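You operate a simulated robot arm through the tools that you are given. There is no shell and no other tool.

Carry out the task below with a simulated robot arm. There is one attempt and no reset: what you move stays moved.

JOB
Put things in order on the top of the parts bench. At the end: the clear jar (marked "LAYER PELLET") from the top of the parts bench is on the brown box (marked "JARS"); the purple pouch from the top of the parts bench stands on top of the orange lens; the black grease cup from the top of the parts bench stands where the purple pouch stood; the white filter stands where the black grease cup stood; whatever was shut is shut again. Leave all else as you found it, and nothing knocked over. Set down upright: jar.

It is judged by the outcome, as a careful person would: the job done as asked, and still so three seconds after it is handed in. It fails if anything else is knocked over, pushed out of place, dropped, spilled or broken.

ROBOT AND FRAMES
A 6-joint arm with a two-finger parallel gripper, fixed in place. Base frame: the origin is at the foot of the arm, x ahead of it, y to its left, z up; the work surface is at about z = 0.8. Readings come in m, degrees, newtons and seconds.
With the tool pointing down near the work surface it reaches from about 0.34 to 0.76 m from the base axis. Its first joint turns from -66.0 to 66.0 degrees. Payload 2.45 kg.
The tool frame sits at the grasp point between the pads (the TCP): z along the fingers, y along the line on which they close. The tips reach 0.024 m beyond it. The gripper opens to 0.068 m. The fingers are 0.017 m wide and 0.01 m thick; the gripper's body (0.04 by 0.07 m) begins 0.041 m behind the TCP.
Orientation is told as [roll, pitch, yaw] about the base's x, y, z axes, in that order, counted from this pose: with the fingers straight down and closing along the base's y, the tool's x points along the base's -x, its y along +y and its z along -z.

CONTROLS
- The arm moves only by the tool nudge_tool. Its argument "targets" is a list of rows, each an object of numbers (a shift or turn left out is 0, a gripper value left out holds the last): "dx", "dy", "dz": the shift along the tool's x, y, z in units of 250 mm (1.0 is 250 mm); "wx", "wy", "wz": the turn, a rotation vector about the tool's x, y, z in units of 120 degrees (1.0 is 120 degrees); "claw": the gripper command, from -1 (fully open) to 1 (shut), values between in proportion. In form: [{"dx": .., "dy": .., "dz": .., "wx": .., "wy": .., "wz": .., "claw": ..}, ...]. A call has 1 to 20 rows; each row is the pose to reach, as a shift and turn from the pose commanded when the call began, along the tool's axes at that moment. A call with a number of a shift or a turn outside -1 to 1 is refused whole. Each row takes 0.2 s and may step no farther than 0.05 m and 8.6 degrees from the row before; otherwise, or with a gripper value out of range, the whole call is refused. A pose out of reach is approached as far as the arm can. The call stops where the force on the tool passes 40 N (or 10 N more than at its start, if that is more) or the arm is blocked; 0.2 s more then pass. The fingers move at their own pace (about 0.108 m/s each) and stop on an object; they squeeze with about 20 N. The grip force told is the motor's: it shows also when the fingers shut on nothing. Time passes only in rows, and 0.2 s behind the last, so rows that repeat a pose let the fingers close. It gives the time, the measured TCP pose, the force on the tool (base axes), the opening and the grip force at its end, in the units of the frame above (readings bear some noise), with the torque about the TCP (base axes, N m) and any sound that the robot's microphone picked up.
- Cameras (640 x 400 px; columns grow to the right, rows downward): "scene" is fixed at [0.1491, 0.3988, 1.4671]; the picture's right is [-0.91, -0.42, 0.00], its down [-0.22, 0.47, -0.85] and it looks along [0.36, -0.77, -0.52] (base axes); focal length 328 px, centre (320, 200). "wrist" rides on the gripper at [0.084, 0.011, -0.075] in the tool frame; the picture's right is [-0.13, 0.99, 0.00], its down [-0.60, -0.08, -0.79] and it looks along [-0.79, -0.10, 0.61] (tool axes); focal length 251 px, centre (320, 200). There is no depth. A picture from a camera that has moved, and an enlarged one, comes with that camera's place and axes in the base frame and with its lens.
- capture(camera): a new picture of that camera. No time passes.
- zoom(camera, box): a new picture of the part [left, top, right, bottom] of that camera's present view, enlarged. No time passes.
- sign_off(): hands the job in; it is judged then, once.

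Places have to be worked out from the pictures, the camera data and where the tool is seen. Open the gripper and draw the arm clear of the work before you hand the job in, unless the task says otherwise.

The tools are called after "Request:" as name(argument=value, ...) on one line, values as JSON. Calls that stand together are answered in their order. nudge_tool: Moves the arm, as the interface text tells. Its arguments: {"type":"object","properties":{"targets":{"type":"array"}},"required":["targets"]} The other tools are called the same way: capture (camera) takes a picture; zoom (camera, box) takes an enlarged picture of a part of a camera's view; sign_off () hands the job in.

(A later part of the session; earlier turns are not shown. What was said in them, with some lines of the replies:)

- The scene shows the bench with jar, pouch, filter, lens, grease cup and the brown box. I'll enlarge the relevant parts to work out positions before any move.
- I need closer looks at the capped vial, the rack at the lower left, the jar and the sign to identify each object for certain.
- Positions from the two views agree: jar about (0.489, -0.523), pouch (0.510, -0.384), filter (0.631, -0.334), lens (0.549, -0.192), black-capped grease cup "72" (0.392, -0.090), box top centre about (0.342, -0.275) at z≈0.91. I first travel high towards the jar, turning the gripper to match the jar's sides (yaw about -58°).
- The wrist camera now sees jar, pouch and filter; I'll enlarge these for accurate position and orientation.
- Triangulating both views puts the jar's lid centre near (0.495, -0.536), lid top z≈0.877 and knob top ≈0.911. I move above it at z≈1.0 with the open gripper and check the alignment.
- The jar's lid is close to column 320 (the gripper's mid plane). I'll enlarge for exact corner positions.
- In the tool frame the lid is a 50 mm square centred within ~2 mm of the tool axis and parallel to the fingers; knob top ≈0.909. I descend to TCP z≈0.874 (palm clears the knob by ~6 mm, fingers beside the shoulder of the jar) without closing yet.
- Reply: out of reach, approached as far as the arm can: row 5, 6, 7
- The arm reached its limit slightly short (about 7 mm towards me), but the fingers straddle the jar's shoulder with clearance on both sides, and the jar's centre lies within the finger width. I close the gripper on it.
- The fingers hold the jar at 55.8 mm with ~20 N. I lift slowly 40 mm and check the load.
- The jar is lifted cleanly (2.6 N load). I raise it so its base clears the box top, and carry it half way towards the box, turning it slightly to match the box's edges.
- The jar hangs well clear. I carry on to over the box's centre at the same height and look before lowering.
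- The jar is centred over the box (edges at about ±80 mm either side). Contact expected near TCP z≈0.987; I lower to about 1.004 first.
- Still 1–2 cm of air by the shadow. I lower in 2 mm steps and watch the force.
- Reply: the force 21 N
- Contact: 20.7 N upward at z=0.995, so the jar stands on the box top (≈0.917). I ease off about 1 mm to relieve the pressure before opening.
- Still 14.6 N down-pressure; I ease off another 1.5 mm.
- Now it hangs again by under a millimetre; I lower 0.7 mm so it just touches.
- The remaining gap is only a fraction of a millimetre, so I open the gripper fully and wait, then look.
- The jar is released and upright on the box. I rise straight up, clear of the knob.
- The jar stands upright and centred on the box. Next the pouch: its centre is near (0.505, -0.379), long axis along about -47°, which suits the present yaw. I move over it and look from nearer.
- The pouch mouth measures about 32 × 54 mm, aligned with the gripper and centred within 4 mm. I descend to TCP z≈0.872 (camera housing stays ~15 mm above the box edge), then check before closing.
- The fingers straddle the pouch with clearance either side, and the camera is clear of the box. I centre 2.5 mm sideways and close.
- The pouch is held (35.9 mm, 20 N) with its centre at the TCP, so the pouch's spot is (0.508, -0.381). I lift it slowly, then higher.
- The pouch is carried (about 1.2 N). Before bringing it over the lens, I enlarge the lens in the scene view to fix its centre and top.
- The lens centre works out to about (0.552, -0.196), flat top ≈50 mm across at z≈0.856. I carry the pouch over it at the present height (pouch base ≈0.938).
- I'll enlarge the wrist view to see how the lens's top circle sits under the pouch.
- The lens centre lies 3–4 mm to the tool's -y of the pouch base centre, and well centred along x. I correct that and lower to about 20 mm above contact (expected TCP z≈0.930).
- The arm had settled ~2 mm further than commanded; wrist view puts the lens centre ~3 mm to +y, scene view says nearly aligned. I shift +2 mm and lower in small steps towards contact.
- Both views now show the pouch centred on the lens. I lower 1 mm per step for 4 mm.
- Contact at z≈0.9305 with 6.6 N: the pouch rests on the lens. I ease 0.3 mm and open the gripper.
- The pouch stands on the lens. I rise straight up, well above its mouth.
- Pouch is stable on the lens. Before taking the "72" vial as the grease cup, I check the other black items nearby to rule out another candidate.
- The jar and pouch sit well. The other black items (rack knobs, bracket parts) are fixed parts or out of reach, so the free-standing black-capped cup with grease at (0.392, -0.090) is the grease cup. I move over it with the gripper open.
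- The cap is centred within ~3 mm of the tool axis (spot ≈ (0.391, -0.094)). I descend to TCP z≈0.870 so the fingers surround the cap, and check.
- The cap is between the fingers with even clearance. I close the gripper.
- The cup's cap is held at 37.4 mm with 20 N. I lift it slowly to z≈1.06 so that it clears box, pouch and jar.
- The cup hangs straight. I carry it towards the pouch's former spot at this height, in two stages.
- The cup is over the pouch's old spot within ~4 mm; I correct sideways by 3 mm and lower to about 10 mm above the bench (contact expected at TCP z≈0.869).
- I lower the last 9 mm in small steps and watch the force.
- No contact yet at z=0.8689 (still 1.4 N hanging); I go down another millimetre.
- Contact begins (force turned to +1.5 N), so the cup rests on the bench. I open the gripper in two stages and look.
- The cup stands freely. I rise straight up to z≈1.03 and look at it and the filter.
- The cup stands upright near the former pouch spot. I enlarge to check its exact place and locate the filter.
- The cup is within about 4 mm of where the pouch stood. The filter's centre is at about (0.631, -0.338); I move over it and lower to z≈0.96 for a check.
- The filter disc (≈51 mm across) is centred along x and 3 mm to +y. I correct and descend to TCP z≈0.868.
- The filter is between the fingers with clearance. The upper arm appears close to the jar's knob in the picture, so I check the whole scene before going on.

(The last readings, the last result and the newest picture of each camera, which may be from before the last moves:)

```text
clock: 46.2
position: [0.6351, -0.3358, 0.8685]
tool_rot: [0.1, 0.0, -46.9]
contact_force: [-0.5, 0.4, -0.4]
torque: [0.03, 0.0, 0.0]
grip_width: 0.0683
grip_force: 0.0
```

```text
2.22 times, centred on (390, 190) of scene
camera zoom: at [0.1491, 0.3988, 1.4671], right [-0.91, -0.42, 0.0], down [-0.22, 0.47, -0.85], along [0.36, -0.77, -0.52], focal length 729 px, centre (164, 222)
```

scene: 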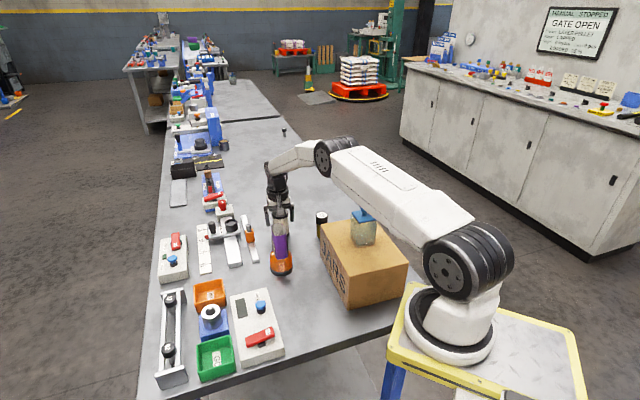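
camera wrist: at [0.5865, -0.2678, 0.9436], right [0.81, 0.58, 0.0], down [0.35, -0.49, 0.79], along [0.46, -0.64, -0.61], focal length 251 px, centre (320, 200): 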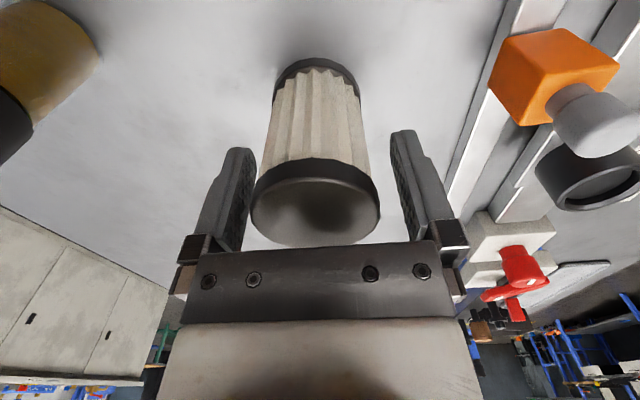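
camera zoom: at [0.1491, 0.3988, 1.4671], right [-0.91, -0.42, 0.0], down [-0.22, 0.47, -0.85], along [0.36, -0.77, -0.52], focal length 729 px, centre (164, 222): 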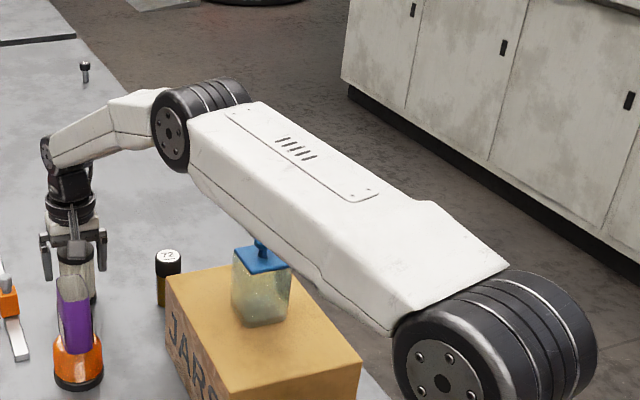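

By triangulation the upper arm's underside is near z≈1.10 and to one side of the jar (knob top 1.03), so it is clear, and retracting only raises it. The filter is centred; I close the gripper.

Request:
nudge_tool(targets=[{"claw": 1}, {"claw": 1}, {"claw": 1}, {"claw": 1}])

Request:
capture(camera="wrist")

```text
clock: 47.2
position: [0.6366, -0.3362, 0.8687]
tool_rot: [0.0, -0.1, -46.9]
contact_force: [-0.9, -0.7, 0.0]
torque: [-0.04, -0.03, -0.03]
grip_width: 0.0531
grip_force: 19.8
```

```text
taken
camera wrist: at [0.5864, -0.2678, 0.9437], right [0.81, 0.58, 0.0], down [0.35, -0.49, 0.79], along [0.46, -0.64, -0.61], focal length 251 px, centre (320, 200)
```

wrist: 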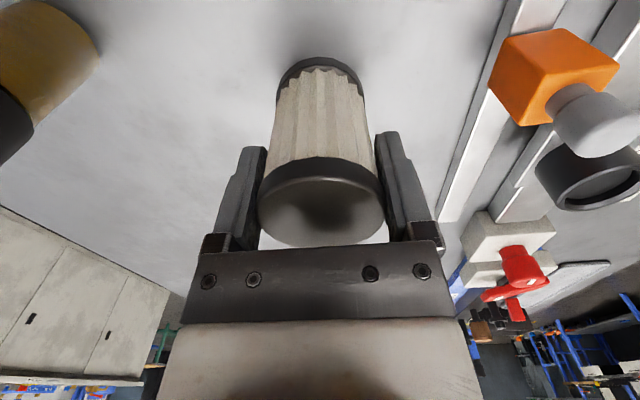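

The filter is held at 53 mm with 20 N. I lift slowly at first, then to z≈1.07 so its base passes well above the pouch.

Request:
nudge_tool(targets=[{"dz": -0.03, "claw": 1}, {"dz": -0.08}, {"dz": -0.18}, {"dz": -0.32}, {"dz": -0.48}, {"dz": -0.64}, {"dz": -0.8}])

Request:
capture(camera="scene")

Request:
capture(camera="wrist")

```text
clock: 48.8
position: [0.6365, -0.3374, 1.0685]
tool_rot: [0.1, -0.1, -46.9]
contact_force: [-1.2, 0.3, -1.3]
torque: [0.0, 0.0, -0.02]
grip_width: 0.0531
grip_force: 20.0
```

```text
taken
```

scene: 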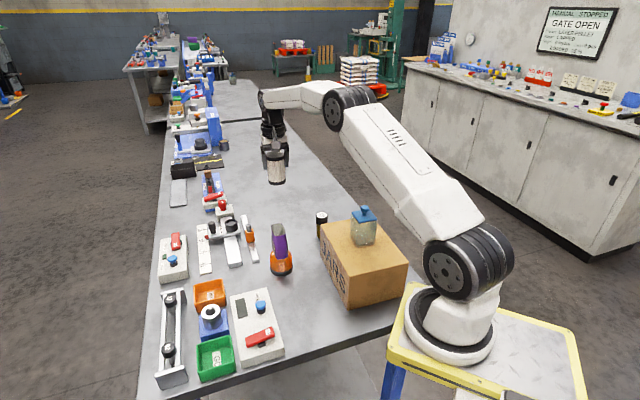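

```text
taken
camera wrist: at [0.5859, -0.2686, 1.1437], right [0.81, 0.58, 0.0], down [0.35, -0.49, 0.79], along [0.46, -0.64, -0.61], focal length 251 px, centre (320, 200)
```

wrist: 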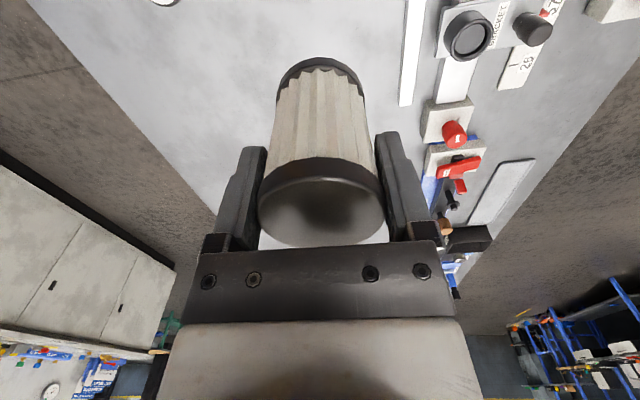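

The filter hangs straight. I carry it in two stages towards the grease cup's former spot (0.393, -0.095).

Request:
nudge_tool(targets=[{"dx": 0.144, "dy": -0.005, "claw": 1}, {"dx": 0.288, "dy": -0.01}, {"dx": 0.432, "dy": -0.015}, {"dx": 0.576, "dy": -0.021}, {"dx": 0.72, "dy": -0.026}])

Request:
nudge_tool(targets=[{"dx": 0.13, "dy": -0.005, "claw": 1}, {"dx": 0.26, "dy": -0.01}, {"dx": 0.39, "dy": -0.014}, {"dx": 0.52, "dy": -0.019}, {"dx": 0.651, "dy": -0.023}, {"dx": 0.651, "dy": -0.023}])

Request:
capture(camera="wrist")

Request:
capture(camera="scene")

```text
clock: 50.0
position: [0.5081, -0.2099, 1.0686]
tool_rot: [0.0, 0.0, -46.9]
contact_force: [0.0, 0.0, -1.5]
torque: [-0.01, 0.02, -0.01]
grip_width: 0.053
grip_force: 19.8
```

```text
clock: 51.4
position: [0.3911, -0.0964, 1.069]
tool_rot: [0.2, -0.1, -46.9]
contact_force: [0.1, 0.3, -1.1]
torque: [0.04, -0.02, -0.01]
grip_width: 0.0532
grip_force: 19.9
```

```text
taken
camera wrist: at [0.3418, -0.0283, 1.1427], right [0.81, 0.58, 0.0], down [0.35, -0.49, 0.79], along [0.46, -0.64, -0.61], focal length 251 px, centre (320, 200)
```

wrist: 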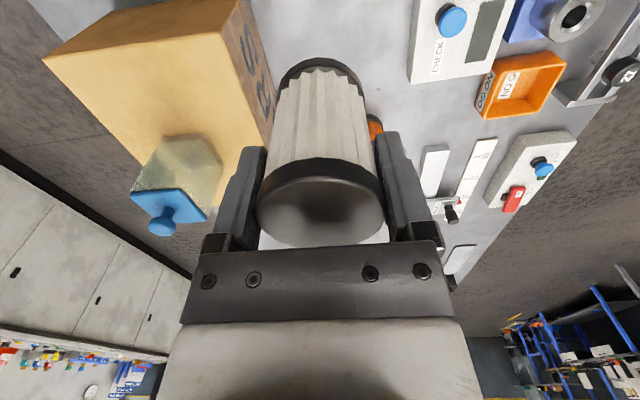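

```text
taken
```

scene: 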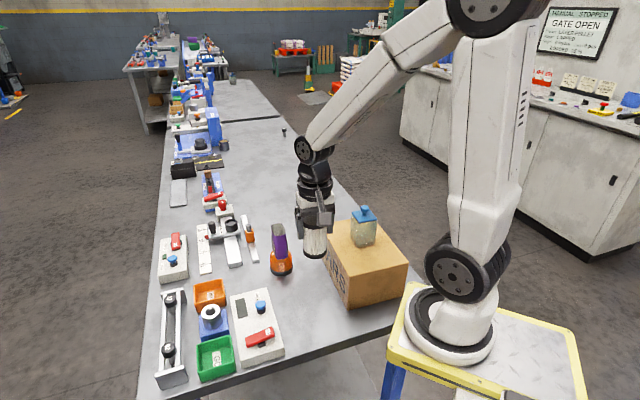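

The filter is over the spot within 2 mm. I lower it to about 11 mm above the bench.

Request:
nudge_tool(targets=[{"dx": -0.005, "dy": 0.006, "dz": 0.14, "claw": 1}, {"dx": -0.005, "dy": 0.006, "dz": 0.29}, {"dx": -0.005, "dy": 0.006, "dz": 0.44}, {"dx": -0.005, "dy": 0.006, "dz": 0.57}, {"dx": -0.005, "dy": 0.006, "dz": 0.67}, {"dx": -0.005, "dy": 0.006, "dz": 0.74}, {"dx": -0.005, "dy": 0.006, "dz": 0.755}])

Request:
capture(camera="wrist")

Request:
zoom(camera="scene", box=[260, 200, 400, 330])

```text
clock: 53.0
position: [0.3934, -0.0944, 0.8792]
tool_rot: [0.1, -0.2, -46.9]
contact_force: [1.0, 0.3, -1.4]
torque: [-0.03, 0.05, 0.0]
grip_width: 0.053
grip_force: 20.1
```

```text
taken
camera wrist: at [0.3444, -0.0262, 0.9539], right [0.81, 0.58, 0.0], down [0.35, -0.49, 0.79], along [0.46, -0.64, -0.61], focal length 251 px, centre (320, 200)
```

wrist: 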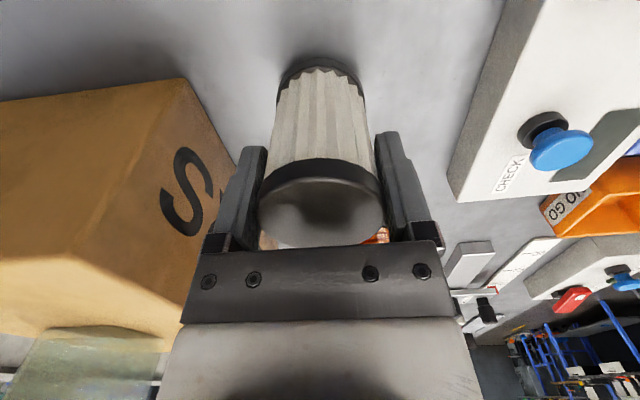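

```text
3.08 times, centred on (330, 265) of scene
camera zoom: at [0.1491, 0.3988, 1.4671], right [-0.91, -0.42, 0.0], down [-0.22, 0.47, -0.85], along [0.36, -0.77, -0.52], focal length 1009 px, centre (289, 0)
```

zoom: 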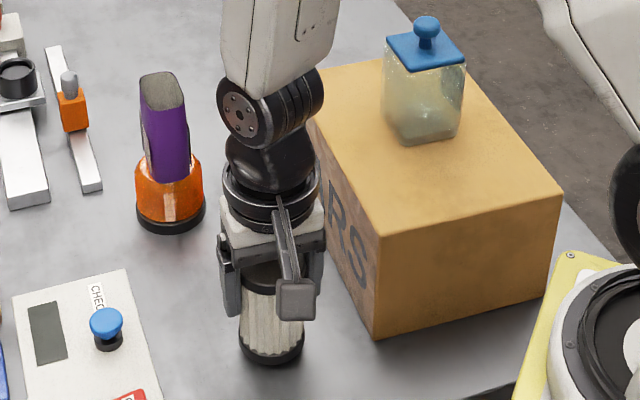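

The filter is just above the bench at (0.393, -0.094). I lower the last centimetre in small steps.

Request:
nudge_tool(targets=[{"dz": 0.01, "claw": 1}, {"dz": 0.02}, {"dz": 0.028}, {"dz": 0.034}, {"dz": 0.039}])

```text
clock: 54.2
position: [0.3934, -0.0957, 0.8689]
tool_rot: [0.2, -0.1, -46.9]
contact_force: [0.0, 0.8, -1.6]
torque: [-0.02, 0.05, -0.01]
grip_width: 0.0531
grip_force: 20.2
```

No contact yet at z=0.8689 (1.6 N still hanging); I go down another millimetre.

Request:
nudge_tool(targets=[{"dz": 0.003, "claw": 1}, {"dz": 0.005}])

```text
clock: 54.8
position: [0.3938, -0.096, 0.8681]
tool_rot: [0.1, 0.0, -46.9]
contact_force: [0.0, 2.0, 3.2]
torque: [0.04, 0.04, 0.0]
grip_width: 0.0531
grip_force: 20.4
```

The force has turned to +3.2 N, so the filter rests on the bench. I open the gripper in two stages and look.

Request:
nudge_tool(targets=[{"claw": -0.7}, {"claw": -1}, {"claw": -1}, {"claw": -1}])

Request:
capture(camera="wrist")

Request:
zoom(camera="scene", box=[260, 200, 400, 330])

```text
clock: 55.8
position: [0.3943, -0.0944, 0.8682]
tool_rot: [0.1, -0.2, -46.9]
contact_force: [0.8, 0.3, 0.4]
torque: [-0.01, -0.01, -0.04]
grip_width: 0.0678
grip_force: 0.1
```

```text
taken
camera wrist: at [0.3438, -0.0271, 0.9435], right [0.81, 0.58, 0.0], down [0.35, -0.49, 0.79], along [0.46, -0.64, -0.61], focal length 251 px, centre (320, 200)
```

wrist: 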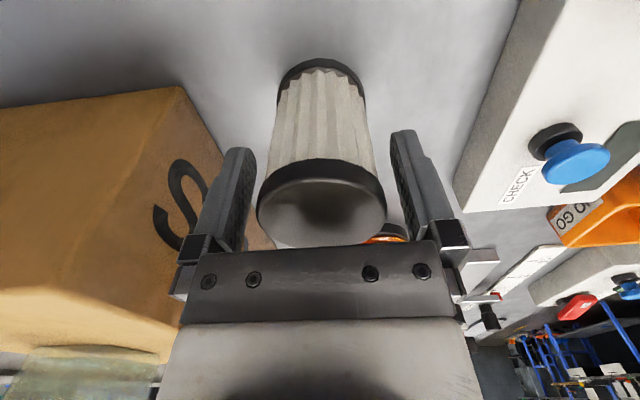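

```text
3.08 times, centred on (330, 265) of scene
camera zoom: at [0.1491, 0.3988, 1.4671], right [-0.91, -0.42, 0.0], down [-0.22, 0.47, -0.85], along [0.36, -0.77, -0.52], focal length 1009 px, centre (289, 0)
```

zoom: 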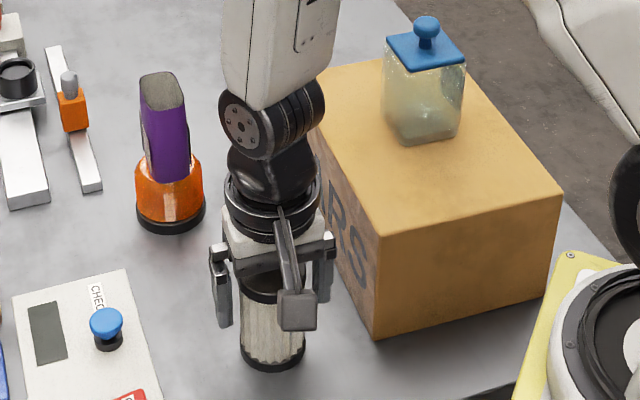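

The filter stands freely, fingers open on both sides. I rise straight up and clear of the work.

Request:
nudge_tool(targets=[{"dz": -0.06}, {"dz": -0.16}, {"dz": -0.3}, {"dz": -0.46}, {"dz": -0.63}, {"dz": -0.8}, {"dz": -0.96}])

Request:
capture(camera="scene")

Request:
capture(camera="wrist")

```text
clock: 57.4
position: [0.3936, -0.0921, 1.1071]
tool_rot: [0.0, -0.1, -46.9]
contact_force: [0.1, 0.4, -0.5]
torque: [-0.02, 0.0, -0.02]
grip_width: 0.068
grip_force: 0.1
```

```text
taken
```

scene: 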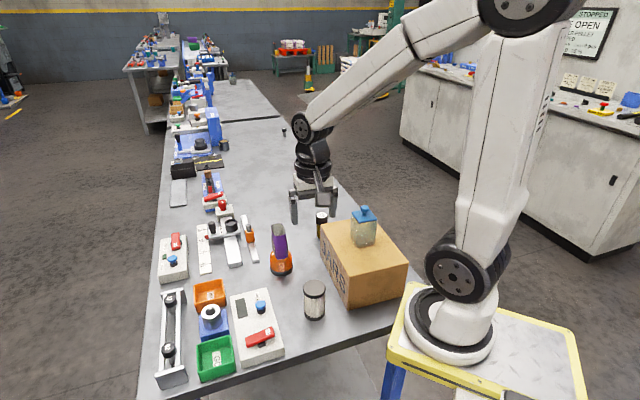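

```text
taken
camera wrist: at [0.3431, -0.0246, 1.1834], right [0.81, 0.58, 0.0], down [0.35, -0.49, 0.79], along [0.46, -0.64, -0.61], focal length 251 px, centre (320, 200)
```

wrist: 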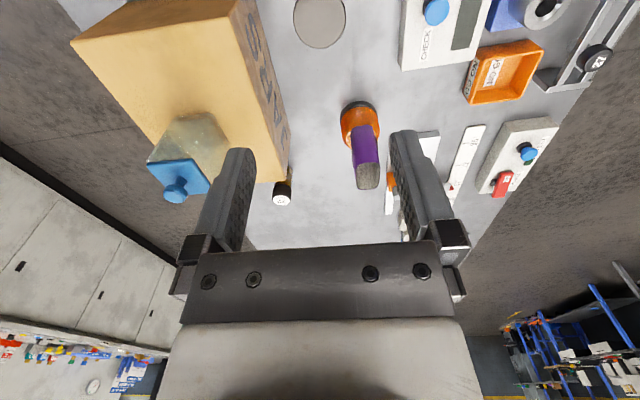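

Everything stands. I compare the same enlarged view as at the start to verify the box, lens and others haven't shifted.

Request:
zoom(camera="scene", box=[240, 170, 420, 330])

Request:
zoom(camera="scene", box=[140, 200, 320, 390])

Request:
zoom(camera="scene", box=[260, 235, 310, 285])

```text
2.50 times, centred on (330, 250) of scene
camera zoom: at [0.149, 0.3988, 1.4671], right [-0.91, -0.42, 0.0], down [-0.22, 0.47, -0.85], along [0.36, -0.77, -0.52], focal length 820 px, centre (295, 75)
```

zoom: 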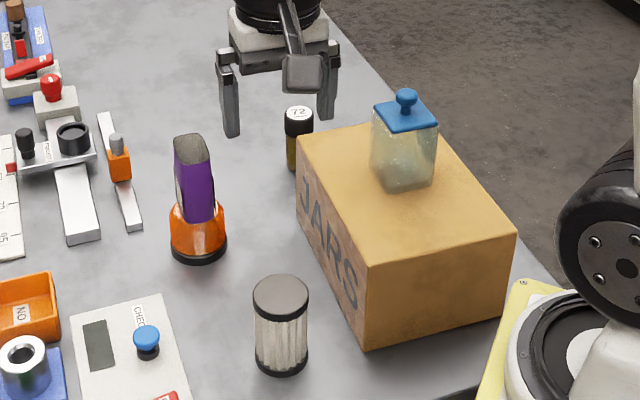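

```text
2.11 times, centred on (230, 295) of scene
camera zoom: at [0.149, 0.3988, 1.4671], right [-0.91, -0.42, 0.0], down [-0.22, 0.47, -0.85], along [0.36, -0.77, -0.52], focal length 690 px, centre (510, 0)
```

zoom: 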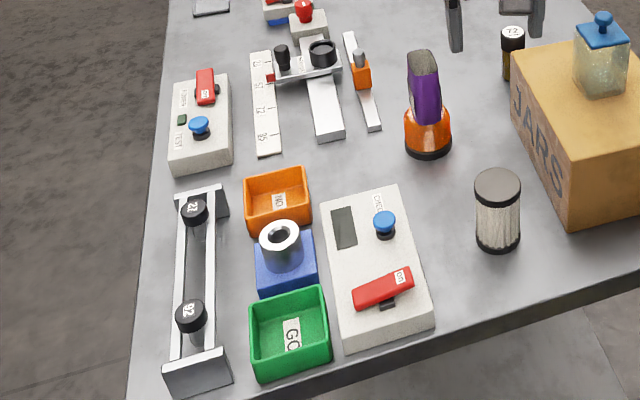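

```text
8.00 times, centred on (285, 260) of scene
camera zoom: at [0.149, 0.3988, 1.4671], right [-0.91, -0.42, 0.0], down [-0.22, 0.47, -0.85], along [0.36, -0.77, -0.52], focal length 2623 px, centre (600, -280)
```

zoom: 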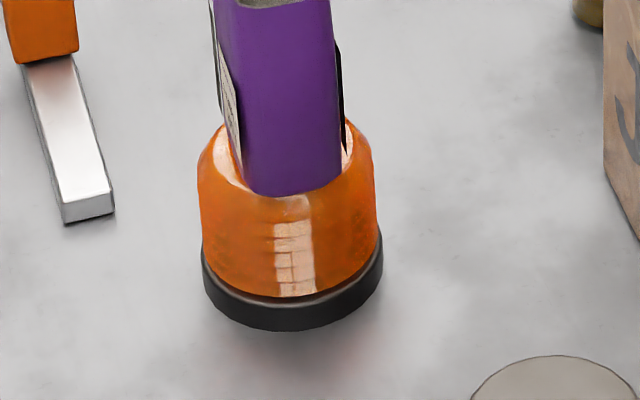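

Box, lens and all the neighbours are in their original pixels; jar, pouch, cup and filter stand where asked. I draw the arm a bit higher, let time pass and take a last look.

Request:
nudge_tool(targets=[{"dz": -0.1, "claw": -1}, {"dz": -0.2}, {"dz": -0.3}, {"dz": -0.3}, {"dz": -0.3}])

Request:
capture(camera="scene")

```text
clock: 58.6
position: [0.3925, -0.0937, 1.1839]
tool_rot: [0.1, -0.1, -46.9]
contact_force: [0.2, -0.3, 0.0]
torque: [0.01, 0.03, 0.01]
grip_width: 0.0681
grip_force: 0.0
```

```text
taken
```

scene: 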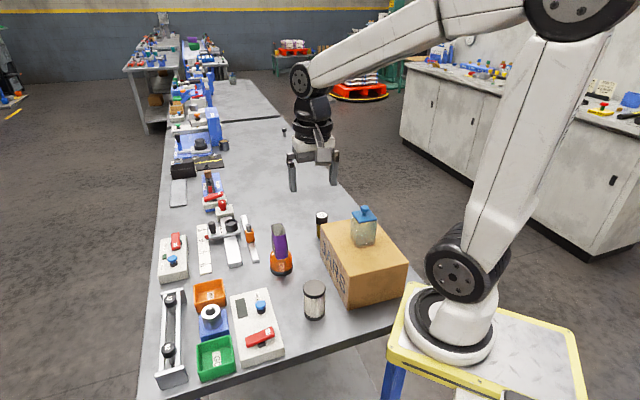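

The gripper is open and the arm is clear. All four objects stand steadily in their places and nothing else has moved, so I hand the job in.

Request:
sign_off()

```text
The job is handed in.
```

I moved all four items as asked and handed the job in. The last pictures show everything standing and nothing else moved.

- **Jar:** it stands upright near the middle of the brown box, with its lid on.
- **Pouch:** it stands centred on top of the orange lens, which did not shift.
- **Grease cup:** it stands within about 4 mm of where the pouch was.
- **Filter:** it stands within about 2 mm of where the grease cup was.

I opened nothing, so there was nothing to shut again. The gripper is open and the arm is well above the work.

I made two identifications without reading a label:

- **Jar:** its label faced away from the cameras, so I never read "LAYER PELLET". It was the only clear jar within reach; I saw one other, out of reach on what looked like a separate bench.
- **Grease cup:** I took it to be the free-standing, black-capped cup marked "72". The other black items I saw were parts of fixtures, and the only other open cup was out of reach.
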